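You operate a simulated robot arm through the tools that you are given. There is no shell and no other tool. Be economical: measure what you need, move in short steps, check, and stop when the job is done.

Carry out the task below with a simulated robot arm. There is one attempt and no reset: what you move stays moved.

TASK
Pack the small bearing with grease on the packer and lay it in the parts tray.
Fine: brass sleeve on top, pump only till grease shows, sleeve back.

The check looks at the end state, three seconds after you hand in, the way a careful person would. Anything else that was tipped, shoved, dropped, spilled or broken makes it a failure.

THE ROBOT
A 6-joint arm with a two-finger parallel gripper, fixed in place. Base frame: the origin is at the foot of the arm, x ahead of it, y to its left, z up; the work surface is at about z = 850. Lengths are in mm, angles in rad, forces in N, time in s.
With the tool pointing down near the work surface it reaches from about 240 to 640 mm from the base axis. Its first joint turns from -1.152 to 1.152 rad. Payload 2.7 kg.
Tool frame: the origin (TCP) lies between the finger pads and is the grasp point; the fingertips stand 23 mm ahead of it; z points along the fingers, y is the line along which they close. Largest opening 94 mm; finger width 38, thickness 10; the body of the gripper, 54 by 96 mm, starts 39 mm behind the TCP.
Orientation is that of the tool frame in the base frame, as [roll, pitch, yaw] about the fixed x, y, z axes, in that order (R = Rz(yaw) Ry(pitch) Rx(roll)). With the fingers straight down and closing along the base's y, the tool's x points along the base's -x, its y along +y and its z along -z.

THE INTERFACE
- The arm moves only by the tool nudge_tool. Its argument "series" is a list of rows, each a list of 7 numbers: the shift along the tool's x, y, z in units of 40 mm (1.0 is 40 mm), then the turn, a rotation vector about the tool's x, y, z in units of 4 degrees (1.0 is 4 degrees), then the finger opening in mm, from 0 to 94. In form: [[dx, dy, dz, wx, wy, wz, claw], ...]. A call has 1 to 20 rows; each row shifts and turns the commanded pose from where the row before left it, along the tool's axes as they then stand. A call with a number of a shift or a turn outside -1 to 1 is refused whole. A row lasts 0.2 s, in which the tool goes at most 50 mm and 0.15 rad; a call with a longer step from one row to the next is refused whole, and so is a gripper value outside its range. Where a pose cannot be reached the arm comes as near as it can. A force on the tool above 70 N (or 10 N above the force at the start of the call, whichever is more), or a blocked arm, ends the call early, and 0.2 s more pass. Each finger travels about 45 mm/s and halts on what it meets, pressing with about 26 N; the grip force reading is that of the motor and also rises with nothing between the fingers. The clock runs only during rows and for 0.2 s after the last one: add rows that do not move to give the fingers time. It gives the time, the measured TCP pose, the force on the tool (base axes), the opening and the grip force at its end, in the units of the frame above (readings bear some noise), with the torque about the TCP (base axes, N m) and any sound that the robot's microphone picked up.
- Cameras (640 x 400 px; columns grow to the right, rows downward): "scene" is fixed at [72.6, -430.8, 1401]; the picture's right is [0.80, -0.60, 0.00], its down [-0.36, -0.48, -0.80] and it looks along [0.48, 0.64, -0.59] (base axes); focal length 227 px, centre (320, 200). "wrist" rides on the gripper at [87, 16, -74] in the tool frame; the picture's right is [-0.18, 0.98, 0.00], its down [-0.58, -0.11, -0.81] and it looks along [-0.79, -0.15, 0.59] (tool axes); focal length 243 px, centre (320, 200). There is no depth. A picture from a camera that has moved, and an enlarged one, comes with that camera's place and axes in the base frame and with its lens.
- camera(camera): a new picture of that camera. No time passes.
- zoom(camera, box): a new picture of the part [left, top, right, bottom] of that camera's present view, enlarged. No time passes.
- finish_job(): hands the job in; it is judged then, once.

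Work in short steps. Places have to be worked out from the pictures, the camera data and where the tool is seen: move nearer, look again, correct. Check each grasp and each placing, and mend what went wrong. You have 120 turns and 68 pictures in all, those below and enlarged ones among them. Open the gripper and draw the arm clear of the work before you hand the job in, unless the task says otherwise; then end with one line.

The tools are called as a command line: name --pt "numbers of a row" for each row, then --argument value for the rest, lists and objects as JSON in quotes. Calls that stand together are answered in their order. nudge_tool: Moves the arm, as the interface text tells. Its arguments: {"type":"object","properties":{"series":{"type":"array","items":{"type":"array","items":{"type":"number"}}}},"required":["series"]} The other tools are called the same way: camera (camera) takes a picture; zoom (camera, box) takes an enlarged picture of a part of a camera's view; finish_job () hands the job in.

At the start:

```text
time_s: 0.0
ee_pos: [347.2, -88.4, 1267.0]
orientation: [-3.14, 0.0, -3.14]
wrist_force: [0.6, 0.1, -0.1]
wrist_torque: [0.0, -0.07, 0.02]
finger_gap: 94.0
grasp_force: 0.0
```

scene: 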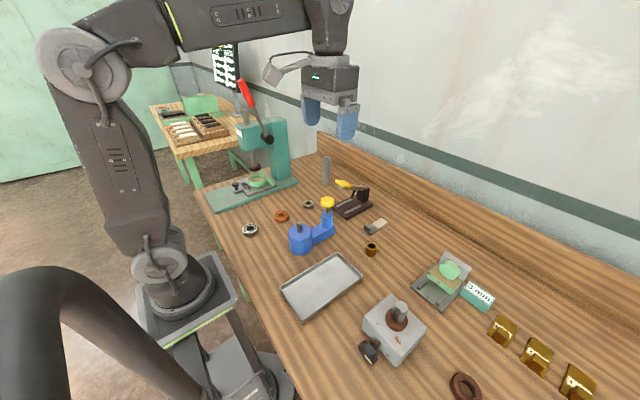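
wrist: 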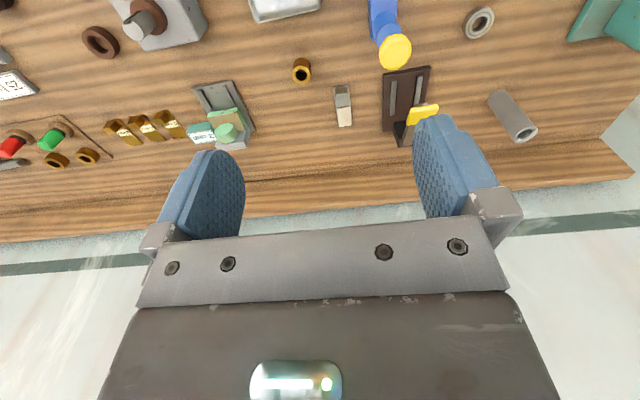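

The overview shows several devices; I'll enlarge parts to identify the packer, bearings, sleeve and tray.

zoom --camera "scene" --box '[220, 150, 400, 262]'

zoom --camera "scene" --box '[340, 230, 612, 400]'

zoom --camera "wrist" --box '[0, 0, 640, 240]'

```text
3.56 times, centred on (310, 206) of scene
camera zoom: at [72.6, -430.8, 1401.0], right [0.8, -0.6, 0.0], down [-0.36, -0.48, -0.8], along [0.48, 0.64, -0.59], focal length 806 px, centre (356, 179)
```

zoom: 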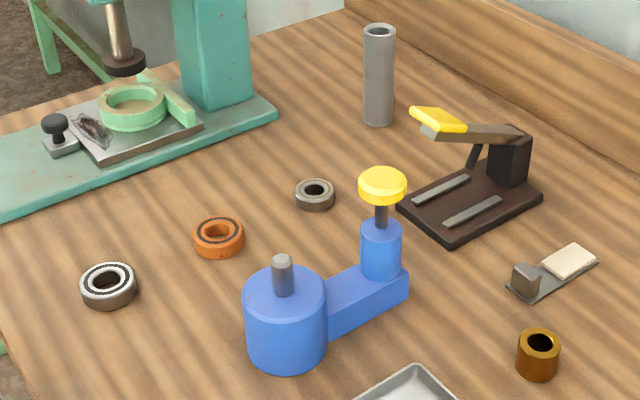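

```text
2.35 times, centred on (476, 315) of scene
camera zoom: at [72.6, -430.8, 1401.0], right [0.8, -0.6, 0.0], down [-0.36, -0.48, -0.8], along [0.48, 0.64, -0.59], focal length 534 px, centre (-47, -71)
```

zoom: 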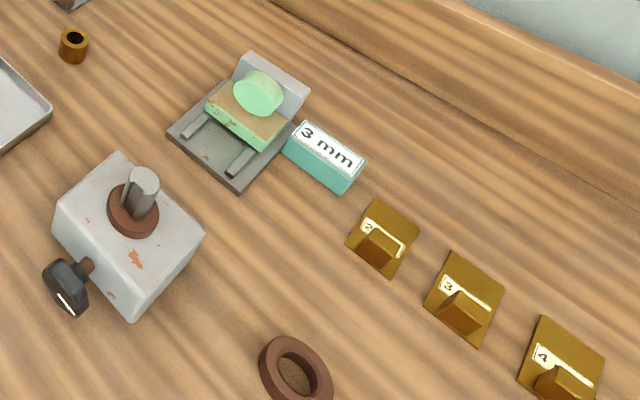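

```text
1.00 times, centred on (320, 120) of wrist (not enlarged: the box is as wide or as high as the picture)
camera zoom: at [259.7, -72.6, 1340.1], right [0.18, 0.98, 0.0], down [0.58, -0.11, 0.81], along [0.79, -0.15, -0.59], focal length 243 px, centre (320, 280)
```

zoom: 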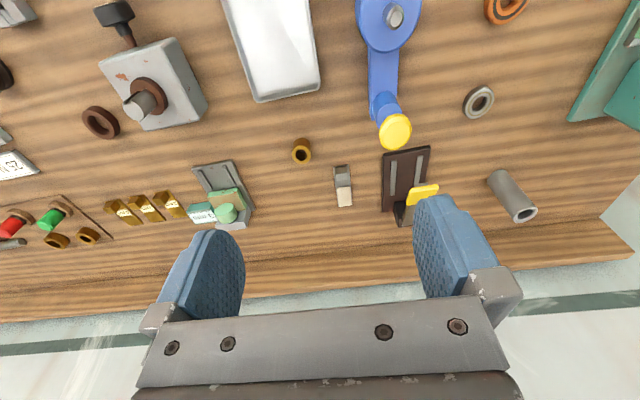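

The blue unit with post and yellow plunger looks like the packer; three ring-shaped candidates lie behind it (est. silver (218,165), orange (340,164), grey (462,165)). I lower and shift the tool toward these for a closer look.

nudge_tool --pt "0.15 0.86 0.75 0 0 0 94" --pt "0.15 0.86 0.75 0 0 0 94" --pt "0.15 0.86 0.75 0 0 0 94" --pt "0.15 0.86 0.75 0 0 0 94" --pt "0.15 0.86 0.75 0 0 0 94" --pt "0.15 0.86 0.75 0 0 0 94"

camera --camera "wrist"

```text
time_s: 1.4
ee_pos: [310.1, 116.6, 1087.6]
orientation: [3.141, 0.001, -3.14]
wrist_force: [0.1, 0.2, 0.4]
wrist_torque: [-0.01, 0.0, -0.03]
finger_gap: 94.0
grasp_force: 0.0
```

```text
62 pictures are left
camera wrist: at [222.1, 133.5, 1161.2], right [0.18, 0.98, 0.0], down [0.58, -0.11, 0.81], along [0.79, -0.15, -0.59], focal length 243 px, centre (320, 200)
```

wrist: 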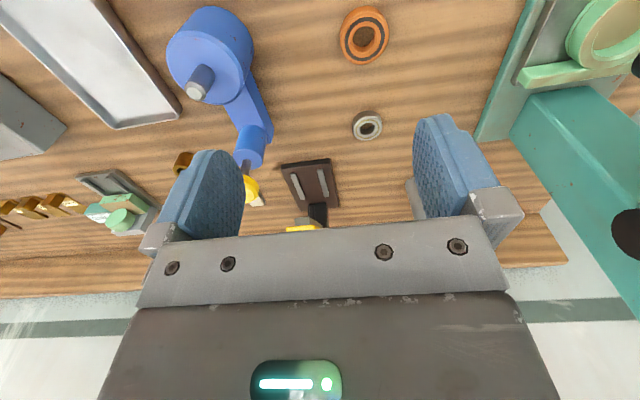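

The wrist picture gives the grey ring at about (453,160). I enlarge the rings and the packer.

zoom --camera "wrist" --box '[320, 0, 416, 150]'

zoom --camera "wrist" --box '[150, 0, 290, 210]'

zoom --camera "scene" --box '[230, 190, 330, 260]'

```text
2.67 times, centred on (368, 75) of wrist
camera zoom: at [222.1, 133.5, 1161.2], right [0.18, 0.98, 0.0], down [0.58, -0.11, 0.81], along [0.79, -0.15, -0.59], focal length 647 px, centre (192, 533)
```

zoom: 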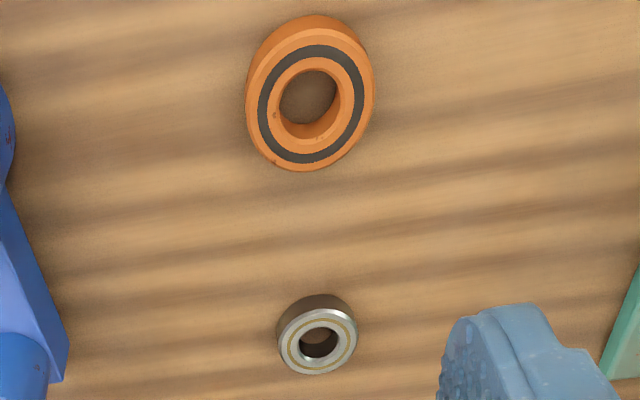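

```text
1.90 times, centred on (220, 105) of wrist
camera zoom: at [222.1, 133.5, 1161.2], right [0.18, 0.98, 0.0], down [0.58, -0.11, 0.81], along [0.79, -0.15, -0.59], focal length 462 px, centre (510, 381)
```

zoom: 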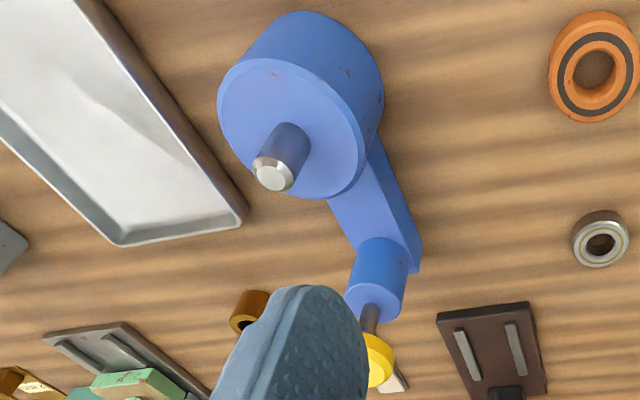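

```text
5.71 times, centred on (280, 225) of scene
camera zoom: at [72.6, -430.8, 1401.0], right [0.8, -0.6, 0.0], down [-0.36, -0.48, -0.8], along [0.48, 0.64, -0.59], focal length 1296 px, centre (549, 57)
```

zoom: 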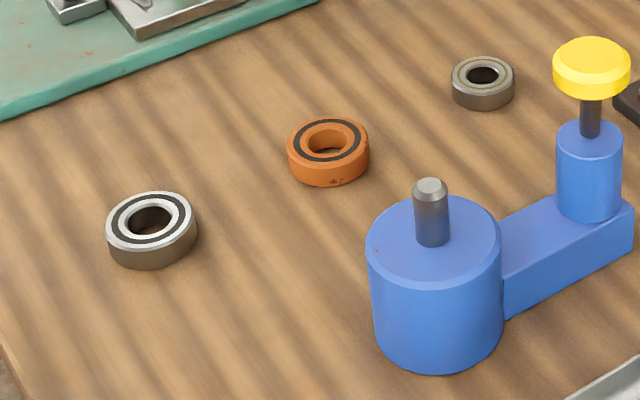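

The small bearing is the grey one (~44 mm OD, ~14 high) near (459,162); packer post at (319,1), pot top z≈916, post top ≈955; yellow plunger at (431,9.5), top z≈982. I move above the small bearing and look again.

nudge_tool --pt "-0.745 0.227 0.638 0 0 0 94" --pt "-0.745 0.227 0.638 0 0 0 94" --pt "-0.745 0.227 0.638 0 0 0 94" --pt "-0.745 0.227 0.638 0 0 0 94" --pt "-0.745 0.227 0.638 0 0 0 94" --pt "0 0 0 0 0 0 94"

camera --camera "wrist"

```text
time_s: 2.8
ee_pos: [462.2, 163.8, 958.1]
orientation: [-3.141, 0.0, -3.141]
wrist_force: [-0.4, 1.1, -0.1]
wrist_torque: [-0.01, 0.03, -0.01]
finger_gap: 94.1
grasp_force: 0.2
```

```text
58 pictures are left
camera wrist: at [374.6, 178.9, 1031.8], right [0.18, 0.98, 0.0], down [0.58, -0.11, 0.81], along [0.79, -0.15, -0.59], focal length 243 px, centre (320, 200)
```

wrist: 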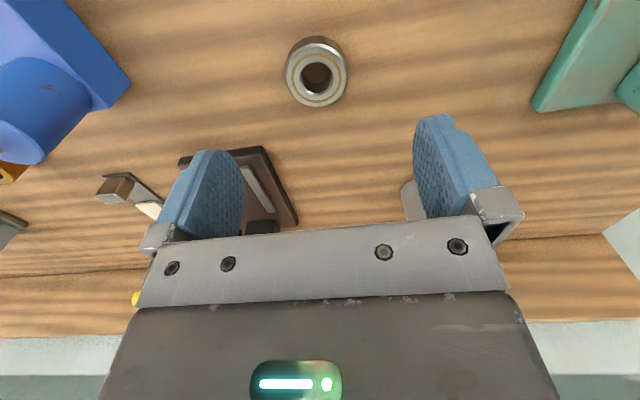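

Bearing centre now comes out at (458.3,160.4). I descend around it to TCP z≈876 with fingers wide.

nudge_tool --pt "0.0925 -0.0825 0.5 0 0 0 94" --pt "0 0 0.5 0 0 0 94" --pt "0 0 0.5 0 0 0 94" --pt "0 0 0.5 0 0 0 94" --pt "0 0 0.06 0 0 0 94" --pt "0 0 0 0 0 0 94"

camera --camera "wrist"

```text
time_s: 4.2
ee_pos: [456.7, 158.7, 876.3]
orientation: [3.141, 0.0, -3.14]
wrist_force: [-0.7, 0.3, 0.1]
wrist_torque: [0.0, -0.02, 0.01]
finger_gap: 94.0
grasp_force: 0.1
```

```text
57 pictures are left
camera wrist: at [368.5, 175.1, 950.6], right [0.18, 0.98, 0.0], down [0.58, -0.11, 0.81], along [0.79, -0.15, -0.59], focal length 243 px, centre (320, 200)
```

wrist: 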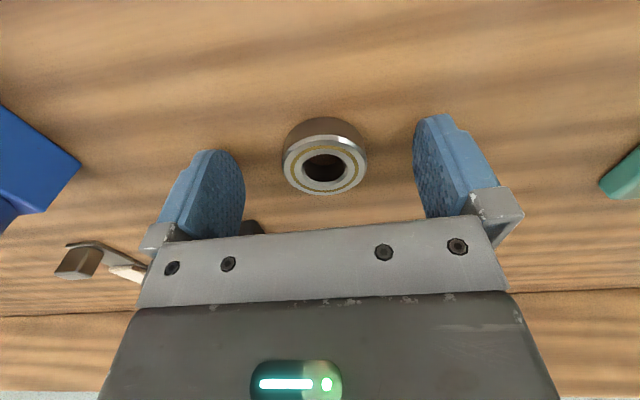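

The bearing sits centred within ~2 mm of the grasp line; I correct y by +2 and x by −1.5 and close.

nudge_tool --pt "0.035 0.055 0 0 0 0 94" --pt "0 0 0 0 0 0 80" --pt "0 0 0 0 0 0 60" --pt "0 0 0 0 0 0 45" --pt "0 0 0 0 0 0 36" --pt "0 0 0 0 0 0 36" --pt "0 0 0 0 0 0 36" --pt "0 0 0 0 0 0 36"

camera --camera "wrist"

```text
time_s: 6.0
ee_pos: [454.9, 160.8, 877.3]
orientation: [-3.141, 0.0, -3.14]
wrist_force: [0.0, 0.4, 1.5]
wrist_torque: [0.1, -0.02, 0.03]
finger_gap: 43.3
grasp_force: 25.8
```

```text
56 pictures are left
camera wrist: at [367.4, 177.1, 950.7], right [0.18, 0.98, 0.0], down [0.58, -0.11, 0.81], along [0.79, -0.15, -0.59], focal length 243 px, centre (320, 200)
```

wrist: 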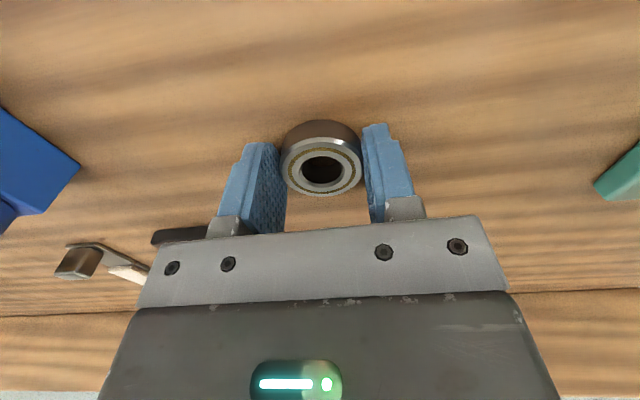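

Grasped (gap 43.3, 26 N), bearing centred on TCP. I lift 130 mm, move back to x≈319, then across toward the post at safe height.

nudge_tool --pt "0 0 -0.4 0 0 0 36" --pt "0 0 -0.9 0 0 0 36" --pt "0 0 -0.9 0 0 0 36" --pt "0 0 -0.9 0 0 0 36" --pt "0 0 -0.3 0 0 0 36" --pt "0.85 0 0 0 0 0 36" --pt "0.85 0 0 0 0 0 36" --pt "0.85 0 0 0 0 0 36" --pt "0.85 0 0 0 0 0 36" --pt "0 -0.8 0 0 0 0 36" --pt "0 -0.8 0 0 0 0 36" --pt "0 -0.8 0 0 0 0 36" --pt "0 -0.8 0 0 0 0 36" --pt "0 -0.8 0 0 0 0 36" --pt "0 0 0 0 0 0 36"

camera --camera "wrist"

zoom --camera "scene" --box '[250, 150, 370, 270]'

```text
time_s: 9.2
ee_pos: [318.7, 3.7, 1011.1]
orientation: [3.141, 0.0, -3.139]
wrist_force: [0.1, 0.1, -0.6]
wrist_torque: [-0.04, 0.02, 0.04]
finger_gap: 43.5
grasp_force: 26.2
```

```text
55 pictures are left
camera wrist: at [231.2, 19.2, 1085.1], right [0.18, 0.98, 0.0], down [0.58, -0.11, 0.81], along [0.79, -0.15, -0.59], focal length 243 px, centre (320, 200)
```

wrist: 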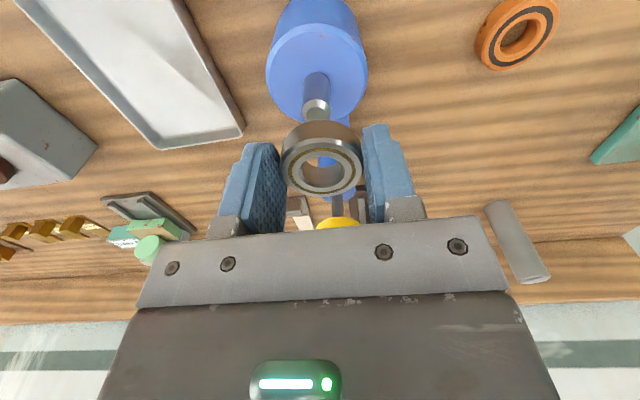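

```text
3.33 times, centred on (310, 210) of scene
camera zoom: at [72.6, -430.8, 1401.0], right [0.8, -0.6, 0.0], down [-0.36, -0.48, -0.8], along [0.48, 0.64, -0.59], focal length 756 px, centre (353, 167)
```

zoom: 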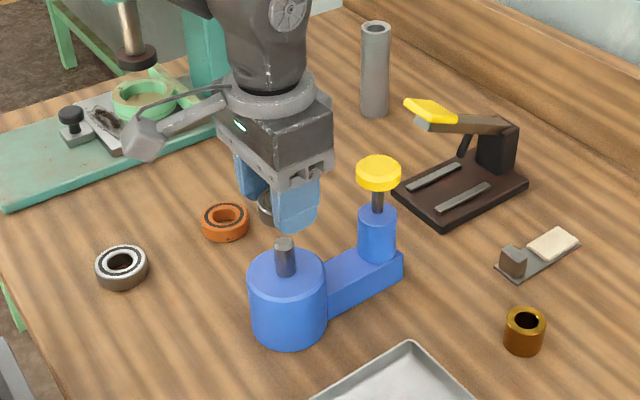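

Above the post. I enlarge the wrist view to measure the offset of bearing axis versus post.

zoom --camera "wrist" --box '[240, 0, 400, 200]'

zoom --camera "scene" --box '[280, 200, 330, 250]'

```text
2.00 times, centred on (320, 100) of wrist
camera zoom: at [231.2, 19.2, 1085.1], right [0.18, 0.98, 0.0], down [0.58, -0.11, 0.81], along [0.79, -0.15, -0.59], focal length 485 px, centre (320, 400)
```

zoom: 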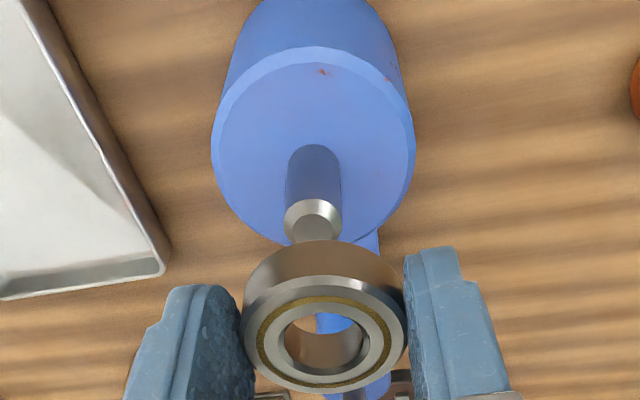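

```text
8.00 times, centred on (305, 225) of scene
camera zoom: at [72.6, -430.8, 1401.0], right [0.8, -0.6, 0.0], down [-0.36, -0.48, -0.8], along [0.48, 0.64, -0.59], focal length 1814 px, centre (440, 0)
```

zoom: 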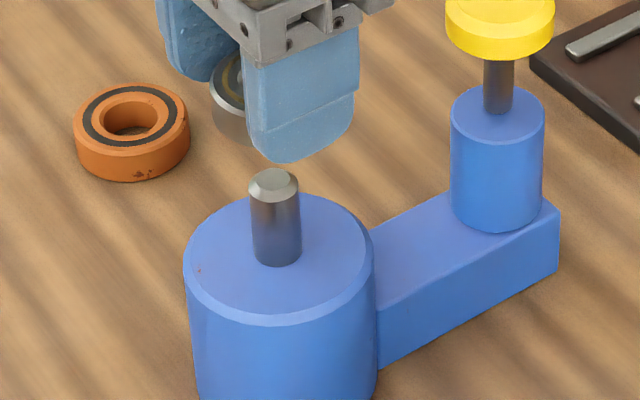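

Wrist and scene rays disagree by ~3 mm in x for the post, so I bring the bearing beside the post at the same height to measure the offset without parallax.

nudge_tool --pt "0 0.85 0 0 0 0 36" --pt "0 0.85 0 0 0 0 36" --pt "0 0 0.56 0 0 0 36" --pt "0 0 0.56 0 0 0 36" --pt "0 0 0 0 0 0 36"

zoom --camera "wrist" --box '[100, 50, 420, 250]'

```text
time_s: 10.4
ee_pos: [319.5, 69.1, 966.5]
orientation: [-3.141, 0.001, -3.14]
wrist_force: [0.2, -0.3, -1.9]
wrist_torque: [0.0, -0.01, -0.02]
finger_gap: 43.3
grasp_force: 26.1
```

```text
2.00 times, centred on (260, 150) of wrist
camera zoom: at [232.2, 86.1, 1040.8], right [0.18, 0.98, 0.0], down [0.58, -0.11, 0.81], along [0.79, -0.15, -0.59], focal length 485 px, centre (440, 300)
```

zoom: 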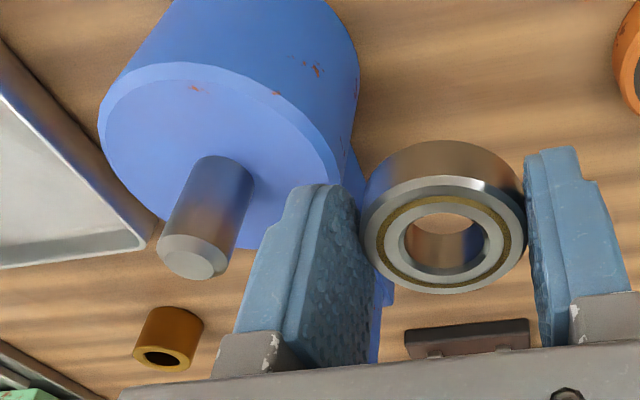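

Post top works out at ≈(318.9,1.1,954.5). I go back over it at TCP z≈984, bearing just above the post, and check.

nudge_tool --pt "0 0 -0.5 0 0 0 36" --pt "0 0 -0.5 0 0 0 36" --pt "0 -0.85 0 0 0 0 36" --pt "0.01 -0.85 0 0 0 0 36" --pt "0 0 0.5 0 0 0 36" --pt "0 0 0 0 0 0 36" --pt "0 0 0 0 0 0 36"

zoom --camera "wrist" --box '[240, 60, 400, 220]'

zoom --camera "scene" --box '[280, 190, 330, 250]'

```text
time_s: 12.0
ee_pos: [317.9, 0.5, 988.1]
orientation: [3.141, 0.001, -3.14]
wrist_force: [-0.4, 0.1, -0.8]
wrist_torque: [0.03, 0.01, 0.01]
finger_gap: 43.2
grasp_force: 25.9
```

```text
2.50 times, centred on (320, 140) of wrist
camera zoom: at [230.3, 17.4, 1062.3], right [0.18, 0.98, 0.0], down [0.58, -0.11, 0.81], along [0.79, -0.15, -0.59], focal length 606 px, centre (320, 350)
```

zoom: 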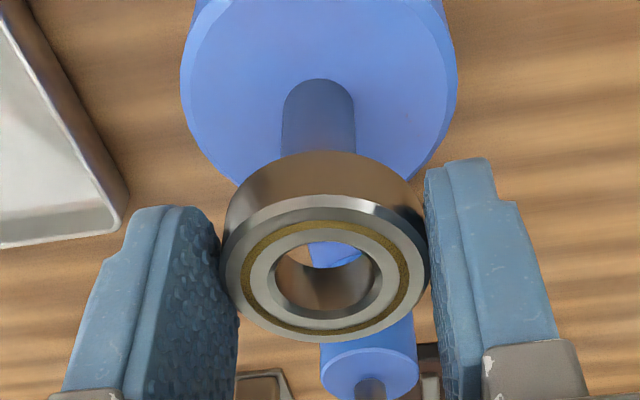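

```text
6.67 times, centred on (305, 220) of scene
camera zoom: at [72.6, -430.8, 1401.0], right [0.8, -0.6, 0.0], down [-0.36, -0.48, -0.8], along [0.48, 0.64, -0.59], focal length 1512 px, centre (420, 67)
```

zoom: 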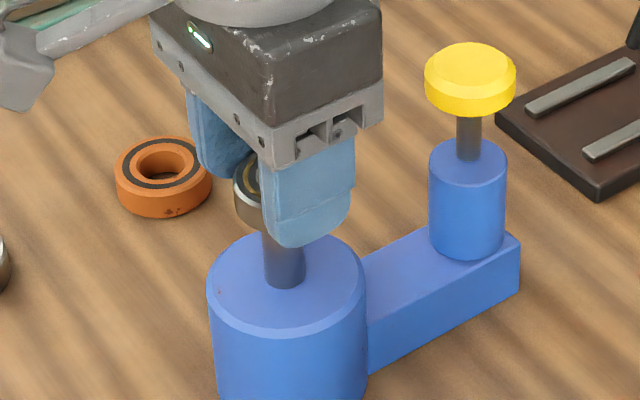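

I need a finer look at the bearing edge versus post axis in the scene view.

zoom --camera "scene" --box '[290, 205, 315, 230]'

```text
16.00 times, centred on (302, 218) of scene
camera zoom: at [72.6, -430.8, 1401.0], right [0.8, -0.6, 0.0], down [-0.36, -0.48, -0.8], along [0.48, 0.64, -0.59], focal length 3629 px, centre (600, -80)
```

zoom: 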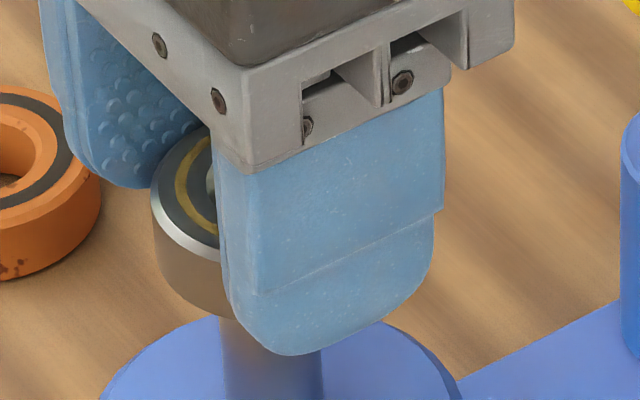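

Combining both views, the bearing is ~3.4 mm too far in +x and ~1 mm in +y relative to the post. I correct that and recheck.

nudge_tool --pt "0.085 -0.025 0 0 0 0 36" --pt "0 0 0 0 0 0 36"

zoom --camera "scene" --box '[290, 205, 315, 230]'

zoom --camera "wrist" --box '[270, 60, 370, 220]'

```text
time_s: 12.6
ee_pos: [315.0, -0.6, 988.4]
orientation: [3.141, 0.0, -3.14]
wrist_force: [-0.8, -1.0, -0.7]
wrist_torque: [0.04, -0.01, -0.03]
finger_gap: 43.2
grasp_force: 26.6
```

```text
16.00 times, centred on (302, 218) of scene
camera zoom: at [72.6, -430.8, 1401.0], right [0.8, -0.6, 0.0], down [-0.36, -0.48, -0.8], along [0.48, 0.64, -0.59], focal length 3629 px, centre (600, -80)
```

zoom: 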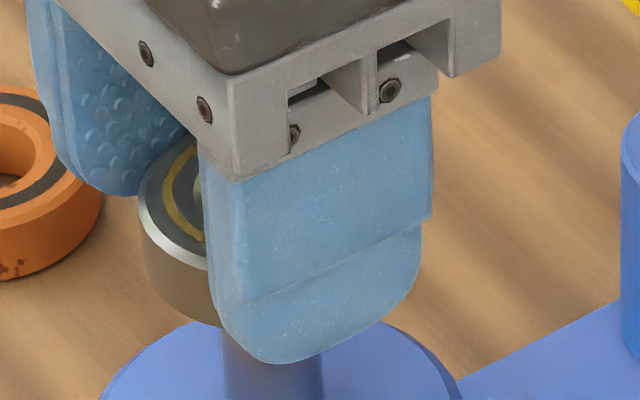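

```text
2.50 times, centred on (320, 140) of wrist
camera zoom: at [227.2, 16.7, 1062.5], right [0.18, 0.98, 0.0], down [0.58, -0.11, 0.81], along [0.79, -0.15, -0.59], focal length 606 px, centre (320, 350)
```

zoom: 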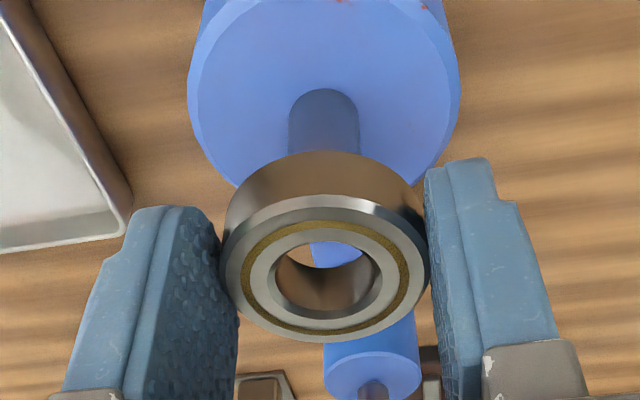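

Axes now line up in both views. I lower the bearing slowly over the post.

nudge_tool --pt "0 0 0.15 0 0 0 36" --pt "0 0 0.15 0 0 0 36" --pt "0 0 0.15 0 0 0 36" --pt "0 0 0.15 0 0 0 36" --pt "0 0 0.15 0 0 0 36" --pt "0 0 0 0 0 0 36"

zoom --camera "wrist" --box '[270, 60, 370, 220]'

```text
time_s: 14.0
ee_pos: [316.1, 0.6, 957.1]
orientation: [-3.141, 0.001, -3.139]
wrist_force: [0.6, 0.0, -1.4]
wrist_torque: [0.0, 0.03, -0.01]
finger_gap: 43.1
grasp_force: 26.1
```

```text
2.50 times, centred on (320, 140) of wrist
camera zoom: at [228.0, 16.9, 1030.5], right [0.18, 0.98, 0.0], down [0.58, -0.11, 0.81], along [0.79, -0.15, -0.59], focal length 606 px, centre (320, 350)
```

zoom: 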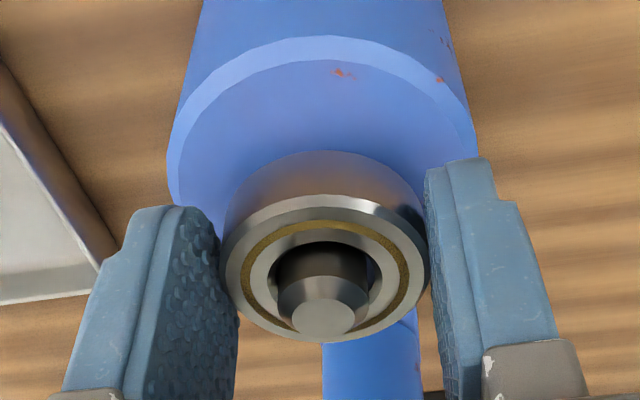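

The post is through the bore, centred, with no force. I lower the remaining ~14 mm in small steps watching force.

nudge_tool --pt "0 0 0.1 0 0 0 36" --pt "0 0 0.1 0 0 0 36" --pt "0 0 0.07 0 0 0 36" --pt "0 0 0 0 0 0 36"

zoom --camera "wrist" --box '[270, 60, 370, 220]'

zoom --camera "scene" --box '[285, 205, 325, 245]'

```text
time_s: 15.0
ee_pos: [315.7, -0.1, 946.0]
orientation: [3.141, 0.0, -3.14]
wrist_force: [0.0, 1.2, 0.0]
wrist_torque: [0.06, -0.04, 0.03]
finger_gap: 43.1
grasp_force: 25.4
```

```text
2.50 times, centred on (320, 140) of wrist
camera zoom: at [228.1, 17.1, 1020.8], right [0.18, 0.98, 0.0], down [0.58, -0.11, 0.81], along [0.79, -0.15, -0.59], focal length 606 px, centre (320, 350)
```

zoom: 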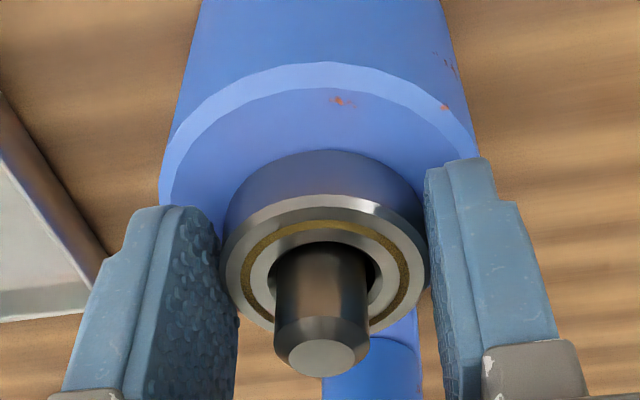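

```text
10.00 times, centred on (305, 225) of scene
camera zoom: at [72.6, -430.8, 1401.0], right [0.8, -0.6, 0.0], down [-0.36, -0.48, -0.8], along [0.48, 0.64, -0.59], focal length 2268 px, centre (470, -50)
```

zoom: 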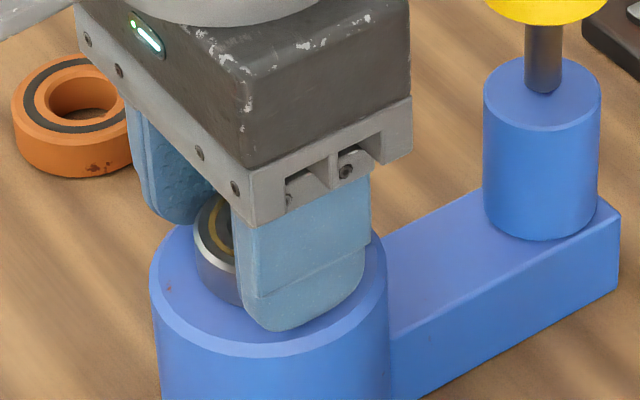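

Nearly seated, no force yet; I lower 1 mm at a time.

nudge_tool --pt "0 0 0.025 0 0 0 36" --pt "0 0 0.025 0 0 0 36" --pt "0 0 0 0 0 0 36"

```text
time_s: 15.8
ee_pos: [316.3, 0.9, 946.1]
orientation: [3.14, 0.004, -3.14]
wrist_force: [-2.4, 2.8, 21.9]
wrist_torque: [0.18, -0.1, 0.07]
finger_gap: 43.2
grasp_force: 25.5
```

Contact (22 N): the bearing is seated. I ease off slightly, open and lift clear.

nudge_tool --pt "0 0 -0.025 0 0 0 36" --pt "0 0 0 0 0 0 50" --pt "0 0 0 0 0 0 66" --pt "0 0 0 0 0 0 66" --pt "0 0 -0.5 0 0 0 66" --pt "0 0 -0.9 0 0 0 66" --pt "0 0 -0.9 0 0 0 66" --pt "0 0 -0.5 0 0 0 66"

zoom --camera "scene" --box '[270, 190, 400, 270]'

camera --camera "wrist"

```text
time_s: 17.6
ee_pos: [315.7, -1.0, 1058.0]
orientation: [3.141, 0.0, -3.14]
wrist_force: [0.5, -0.3, -0.2]
wrist_torque: [-0.01, 0.0, -0.02]
finger_gap: 66.0
grasp_force: 0.1
```

```text
4.92 times, centred on (335, 230) of scene
camera zoom: at [72.6, -430.8, 1401.0], right [0.8, -0.6, 0.0], down [-0.36, -0.48, -0.8], along [0.48, 0.64, -0.59], focal length 1117 px, centre (246, 52)
```

zoom: 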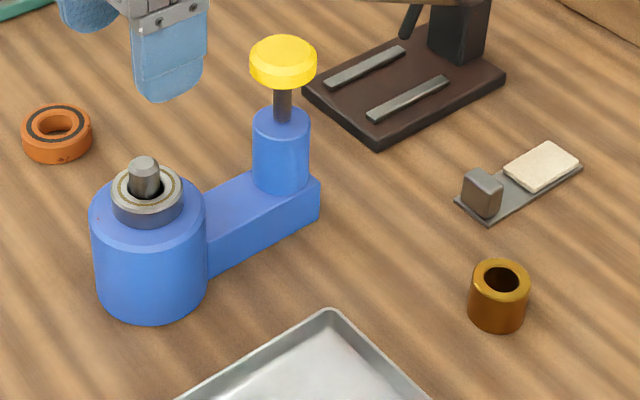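

```text
41 pictures are left
camera wrist: at [228.8, 15.7, 1131.6], right [0.18, 0.98, 0.0], down [0.58, -0.11, 0.81], along [0.79, -0.15, -0.59], focal length 243 px, centre (320, 200)
```

wrist: 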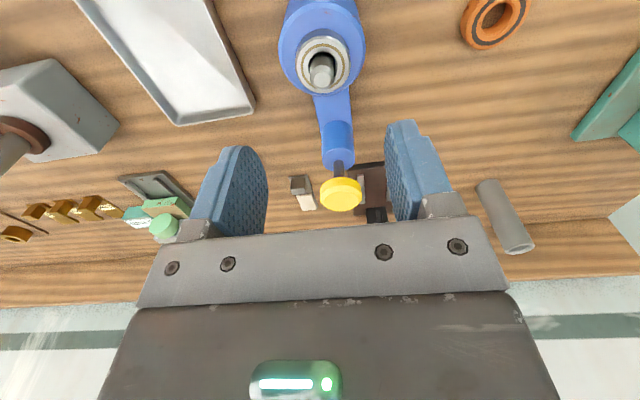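

The bearing sits flat on the packer. Now to the brass sleeve, estimated at (479,−150), ~37 mm OD and ~27 high; I move above it and look.

nudge_tool --pt "-0.815 -0.745 0 0 0 0 66" --pt "-0.815 -0.745 0 0 0 0 66" --pt "-0.815 -0.745 0 0 0 0 66" --pt "-0.815 -0.745 0 0 0 0 66" --pt "-0.815 -0.745 0 0 0 0 66" --pt "0 0 0.9 0 0 0 66" --pt "0 0 0.9 0 0 0 66" --pt "0 0 0 0 0 0 66"

camera --camera "wrist"

```text
time_s: 19.4
ee_pos: [480.6, -146.7, 983.9]
orientation: [-3.141, 0.0, -3.14]
wrist_force: [-0.2, 0.8, 0.2]
wrist_torque: [0.01, 0.02, -0.01]
finger_gap: 66.0
grasp_force: 0.1
```

```text
40 pictures are left
camera wrist: at [392.5, -130.7, 1058.5], right [0.18, 0.98, 0.0], down [0.58, -0.11, 0.81], along [0.79, -0.15, -0.59], focal length 243 px, centre (320, 200)
```

wrist: 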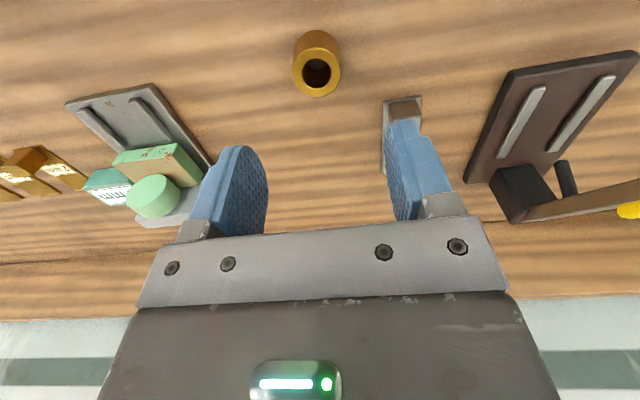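

The sleeve centre is at (479.2,−150.2). I descend with fingers straddling it to z≈884.

nudge_tool --pt "0.035 -0.0875 0.5 0 0 0 66" --pt "0 0 0.7 0 0 0 66" --pt "0 0 0.7 0 0 0 66" --pt "0 0 0.6 0 0 0 66" --pt "0 0 0 0 0 0 66"

camera --camera "wrist"

```text
time_s: 20.6
ee_pos: [478.1, -151.8, 885.6]
orientation: [-3.141, 0.001, -3.14]
wrist_force: [-0.2, -0.3, 0.8]
wrist_torque: [0.0, -0.03, 0.0]
finger_gap: 65.9
grasp_force: 0.0
```

```text
39 pictures are left
camera wrist: at [389.3, -135.2, 958.6], right [0.18, 0.98, 0.0], down [0.58, -0.11, 0.81], along [0.79, -0.15, -0.59], focal length 243 px, centre (320, 200)
```

wrist: 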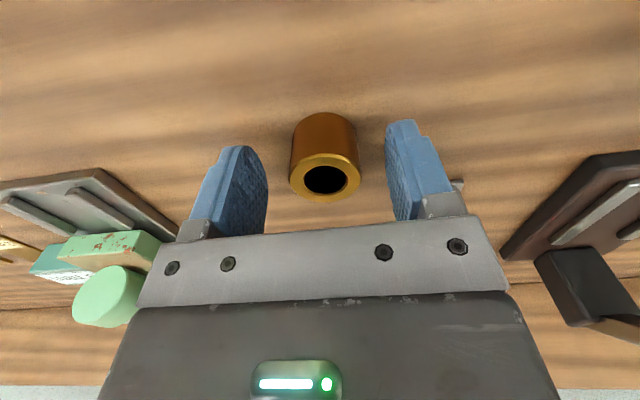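

Sleeve is within ~2 mm; I trim x +2, y +1.4 and close on it.

nudge_tool --pt "-0.05 0.035 0 0 0 0 66" --pt "0 0 0 0 0 0 50" --pt "0 0 0 0 0 0 38" --pt "0 0 0 0 0 0 30" --pt "0 0 0 0 0 0 30" --pt "0 0 0 0 0 0 30"

zoom --camera "wrist" --box '[240, 60, 400, 220]'

```text
time_s: 22.0
ee_pos: [479.6, -149.6, 884.8]
orientation: [-3.141, -0.001, -3.138]
wrist_force: [0.2, 0.1, 1.1]
wrist_torque: [0.04, 0.02, 0.0]
finger_gap: 35.5
grasp_force: 26.3
```

```text
2.50 times, centred on (320, 140) of wrist
camera zoom: at [391.2, -134.1, 959.6], right [0.18, 0.98, 0.0], down [0.58, -0.11, 0.81], along [0.79, -0.15, -0.59], focal length 606 px, centre (320, 350)
```

zoom: 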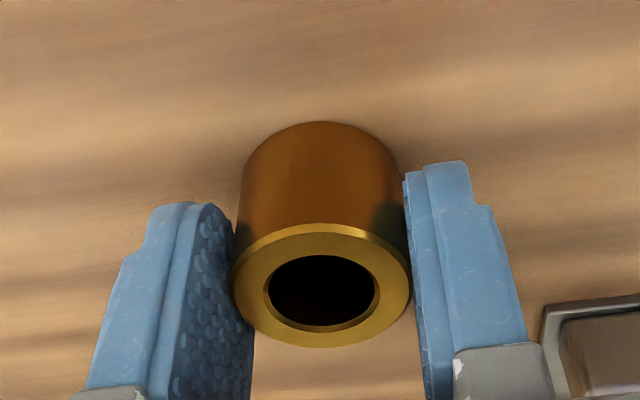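

Sleeve held (gap 35.5), about centred on the TCP. I lift 130 mm and carry it over toward the post (x first, then y).

nudge_tool --pt "0 0 -0.4 0 0 0 30" --pt "0 0 -0.8 0 0 0 30" --pt "0 0 -0.8 0 0 0 30" --pt "0 0 -0.8 0 0 0 30" --pt "0 0 -0.45 0 0 0 30" --pt "0.808 0 0 0 0 0 30" --pt "0.808 0 0 0 0 0 30" --pt "0.808 0 0 0 0 0 30" --pt "0.808 0 0 0 0 0 30" --pt "0.808 0 0 0 0 0 30" --pt "0 0.939 0 0 0 0 30" --pt "0 0.939 0 0 0 0 30" --pt "0 0.939 0 0 0 0 30" --pt "0 0.939 0 0 0 0 30" --pt "0 0 0.2 0 0 0 30" --pt "0 0 0 0 0 0 30"

zoom --camera "wrist" --box '[240, 60, 400, 220]'

zoom --camera "scene" --box '[285, 200, 315, 230]'

```text
time_s: 25.4
ee_pos: [316.8, -1.4, 1009.1]
orientation: [3.142, 0.0, -3.142]
wrist_force: [0.7, -0.6, -3.0]
wrist_torque: [0.02, 0.01, 0.04]
finger_gap: 35.5
grasp_force: 26.4
```

```text
2.50 times, centred on (320, 140) of wrist
camera zoom: at [229.4, 15.1, 1082.5], right [0.18, 0.98, 0.0], down [0.58, -0.11, 0.81], along [0.79, -0.15, -0.59], focal length 606 px, centre (320, 350)
```

zoom: 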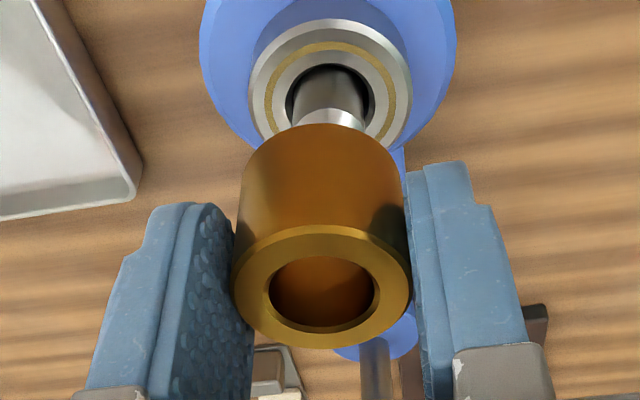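

```text
13.33 times, centred on (300, 215) of scene
camera zoom: at [72.6, -430.8, 1401.0], right [0.8, -0.6, 0.0], down [-0.36, -0.48, -0.8], along [0.48, 0.64, -0.59], focal length 3024 px, centre (587, 0)
```

zoom: 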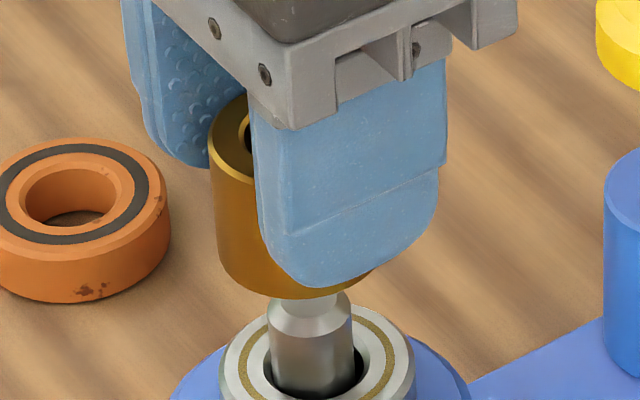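

Sleeve is offset from the post by about (−2.4,−1.7) mm by both views. I correct and recheck.

nudge_tool --pt "-0.06 0.0425 0 0 0 0 30" --pt "0 0 0.2 0 0 0 30" --pt "0 0 0 0 0 0 30"

zoom --camera "wrist" --box '[240, 60, 400, 220]'

zoom --camera "scene" --box '[285, 200, 315, 230]'

```text
time_s: 26.2
ee_pos: [320.6, -0.4, 1000.8]
orientation: [-3.141, 0.001, -3.14]
wrist_force: [0.1, -0.2, -1.5]
wrist_torque: [-0.01, -0.01, -0.03]
finger_gap: 35.6
grasp_force: 26.9
```

```text
2.50 times, centred on (320, 140) of wrist
camera zoom: at [232.6, 17.1, 1074.5], right [0.18, 0.98, 0.0], down [0.58, -0.11, 0.81], along [0.79, -0.15, -0.59], focal length 606 px, centre (320, 350)
```

zoom: 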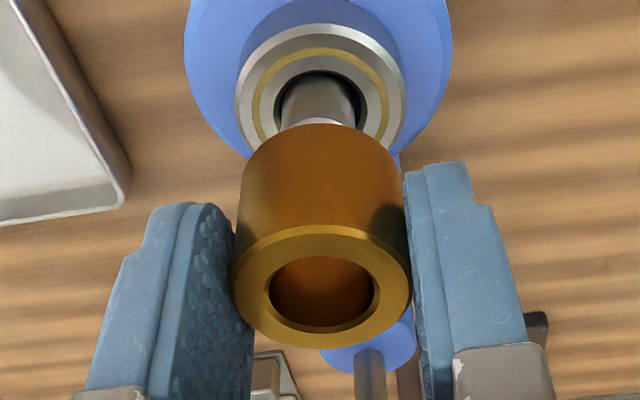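

```text
13.33 times, centred on (300, 215) of scene
camera zoom: at [72.6, -430.8, 1401.0], right [0.8, -0.6, 0.0], down [-0.36, -0.48, -0.8], along [0.48, 0.64, -0.59], focal length 3024 px, centre (587, 0)
```

zoom: 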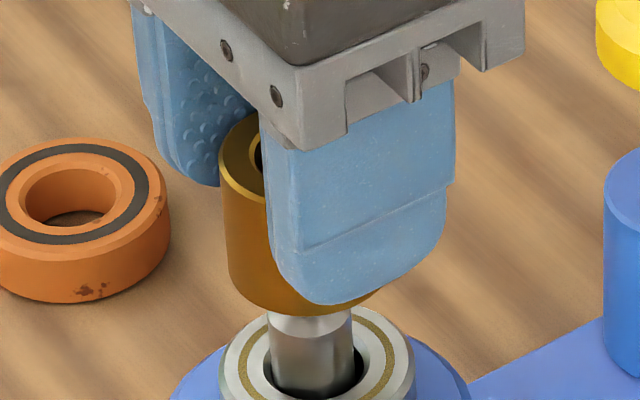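

Slight overshoot: now about (+1.7,+0.4). I trim and begin lowering over the post tip gently.

nudge_tool --pt "0.0425 -0.01 0 0 0 0 30" --pt "0 0 0 0 0 0 30" --pt "0 0 0.1 0 0 0 30" --pt "0 0 0 0 0 0 30"

zoom --camera "wrist" --box '[240, 60, 400, 220]'

zoom --camera "scene" --box '[285, 200, 315, 230]'

```text
time_s: 27.2
ee_pos: [318.2, 1.2, 996.1]
orientation: [-3.14, 0.0, -3.139]
wrist_force: [0.2, 0.1, -1.4]
wrist_torque: [-0.02, 0.0, 0.02]
finger_gap: 35.1
grasp_force: 26.1
```

```text
2.50 times, centred on (320, 140) of wrist
camera zoom: at [230.3, 17.0, 1069.9], right [0.18, 0.98, 0.0], down [0.58, -0.11, 0.81], along [0.79, -0.15, -0.59], focal length 606 px, centre (320, 350)
```

zoom: 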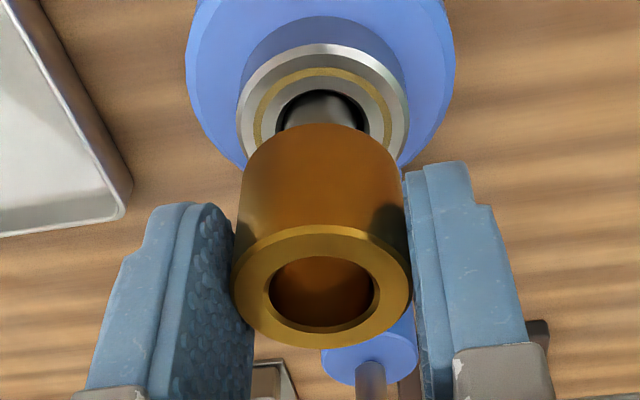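

```text
13.33 times, centred on (300, 215) of scene
camera zoom: at [72.6, -430.8, 1401.0], right [0.8, -0.6, 0.0], down [-0.36, -0.48, -0.8], along [0.48, 0.64, -0.59], focal length 3024 px, centre (587, 0)
```

zoom: 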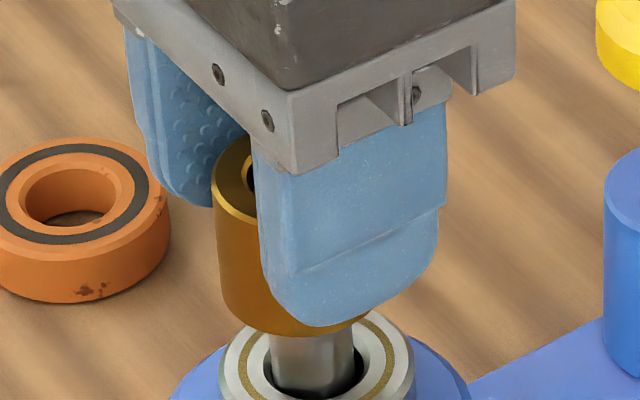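

Within 1 mm now; I trim +0.7 mm in x and lower in small steps.

nudge_tool --pt "-0.018 0.005 0 0 0 0 30" --pt "0 0 0.1 0 0 0 30" --pt "0 0 0.1 0 0 0 30" --pt "0 0 0.1 0 0 0 30" --pt "0 0 0.1 0 0 0 30" --pt "0 0 0.1 0 0 0 30" --pt "0 0 0.1 0 0 0 30" --pt "0 0 0 0 0 0 30"

zoom --camera "wrist" --box '[240, 60, 400, 220]'

```text
time_s: 29.0
ee_pos: [318.1, 0.6, 971.9]
orientation: [3.141, 0.001, -3.141]
wrist_force: [-3.6, -2.8, 5.9]
wrist_torque: [-0.03, 0.09, 0.02]
finger_gap: 35.6
grasp_force: 25.7
```

```text
2.50 times, centred on (320, 140) of wrist
camera zoom: at [231.0, 18.4, 1045.6], right [0.18, 0.98, 0.0], down [0.58, -0.11, 0.81], along [0.79, -0.15, -0.59], focal length 606 px, centre (320, 350)
```

zoom: 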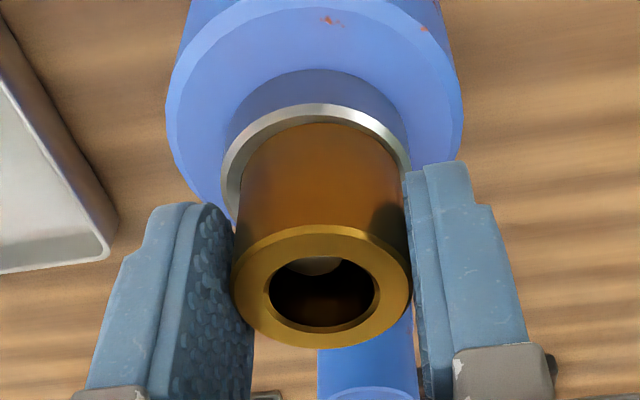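

The post is inside the sleeve; slight side force (−3.6,−2.8 N) suggests easing −x,−y. I ease 0.6 mm and continue down to contact.

nudge_tool --pt "0.018 -0.012 0 0 0 0 30" --pt "0 0 0.05 0 0 0 30" --pt "0 0 0.05 0 0 0 30" --pt "0 0 0.025 0 0 0 30" --pt "0 0 0 0 0 0 30"

zoom --camera "scene" --box '[285, 200, 325, 240]'

```text
time_s: 30.2
ee_pos: [319.6, 1.4, 967.6]
orientation: [3.141, 0.003, -3.14]
wrist_force: [1.5, 3.9, 20.4]
wrist_torque: [0.25, -0.21, 0.02]
finger_gap: 35.6
grasp_force: 25.9
```

```text
10.00 times, centred on (305, 220) of scene
camera zoom: at [72.5, -430.7, 1401.0], right [0.8, -0.6, 0.0], down [-0.36, -0.48, -0.8], along [0.48, 0.64, -0.59], focal length 2268 px, centre (470, 0)
```

zoom: 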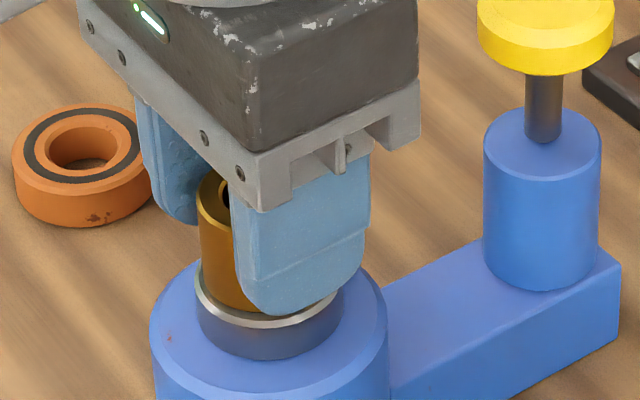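

Sleeve rests on the bearing (20 N contact). I ease off, open and lift, then inspect.

nudge_tool --pt "0 0 -0.02 0 0 0 30" --pt "0 0 0 0 0 0 45" --pt "0 0 0 0 0 0 60" --pt "0 0 0 0 0 0 60" --pt "0 0 -0.5 0 0 0 60" --pt "0 0 -0.9 0 0 0 60" --pt "0 0 -0.9 0 0 0 60" --pt "0 0 0 0 0 0 60"

zoom --camera "scene" --box '[280, 190, 350, 260]'

camera --camera "wrist"

```text
time_s: 32.0
ee_pos: [319.9, -0.3, 1061.1]
orientation: [-3.141, -0.001, -3.14]
wrist_force: [-0.2, 0.6, -0.1]
wrist_torque: [0.01, -0.01, 0.01]
finger_gap: 60.2
grasp_force: 0.1
```

```text
5.71 times, centred on (315, 225) of scene
camera zoom: at [72.6, -430.8, 1401.0], right [0.8, -0.6, 0.0], down [-0.36, -0.48, -0.8], along [0.48, 0.64, -0.59], focal length 1296 px, centre (349, 57)
```

zoom: 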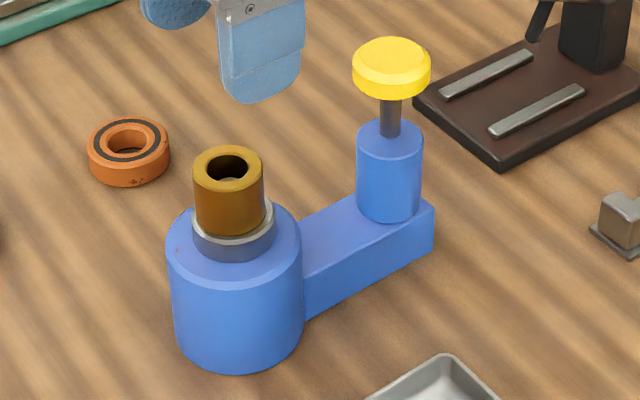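

```text
28 pictures are left
camera wrist: at [232.0, 15.5, 1135.0], right [0.18, 0.98, 0.0], down [0.58, -0.11, 0.81], along [0.79, -0.15, -0.59], focal length 243 px, centre (320, 200)
```

wrist: 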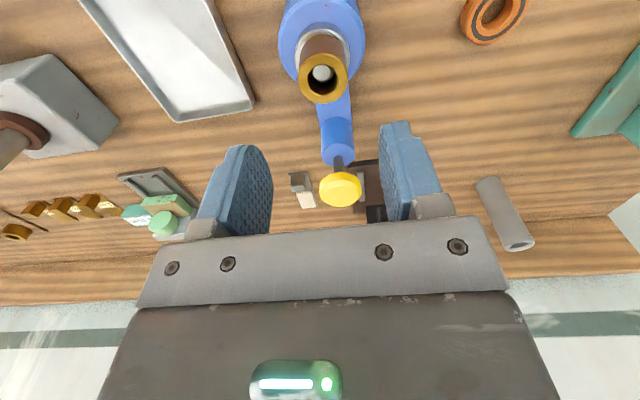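

Sleeve sits upright on the bearing. Knob now resolves to about (425,1), top z≈984; I move above it with closed fingers, stopping ~10 mm short.

nudge_tool --pt "-0.88 0.01 0 0 0 0 40" --pt "-0.88 0.01 0 0 0 0 20" --pt "-0.88 0.01 0 0 0 0 0" --pt "0 0 0 0 0 0 0" --pt "0 0 0.55 0 0 0 0" --pt "0 0 0.55 0 0 0 0" --pt "0 0 0 0 0 0 0"

zoom --camera "scene" --box '[280, 160, 380, 260]'

camera --camera "wrist"

```text
time_s: 33.6
ee_pos: [425.5, 2.2, 1016.9]
orientation: [-3.141, 0.0, -3.141]
wrist_force: [-0.5, -0.7, 0.2]
wrist_torque: [0.01, 0.02, 0.02]
finger_gap: 0.0
grasp_force: 25.6
```

```text
4.00 times, centred on (330, 210) of scene
camera zoom: at [72.6, -430.8, 1401.0], right [0.8, -0.6, 0.0], down [-0.36, -0.48, -0.8], along [0.48, 0.64, -0.59], focal length 907 px, centre (280, 160)
```

zoom: 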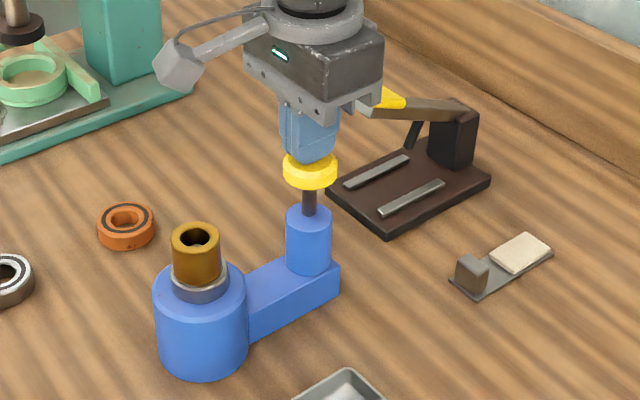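

```text
26 pictures are left
camera wrist: at [337.3, 18.4, 1089.9], right [0.18, 0.98, 0.0], down [0.58, -0.11, 0.81], along [0.79, -0.15, -0.59], focal length 243 px, centre (320, 200)
```

wrist: 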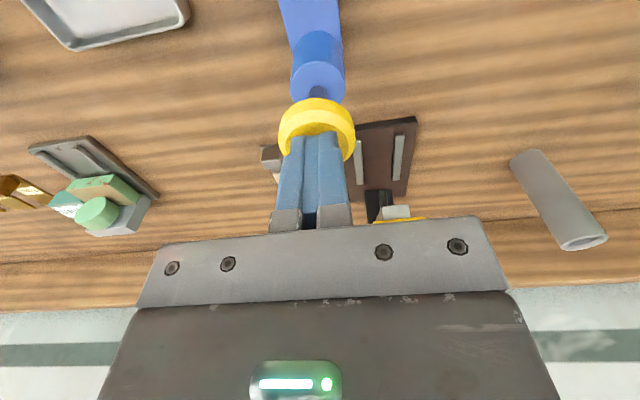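

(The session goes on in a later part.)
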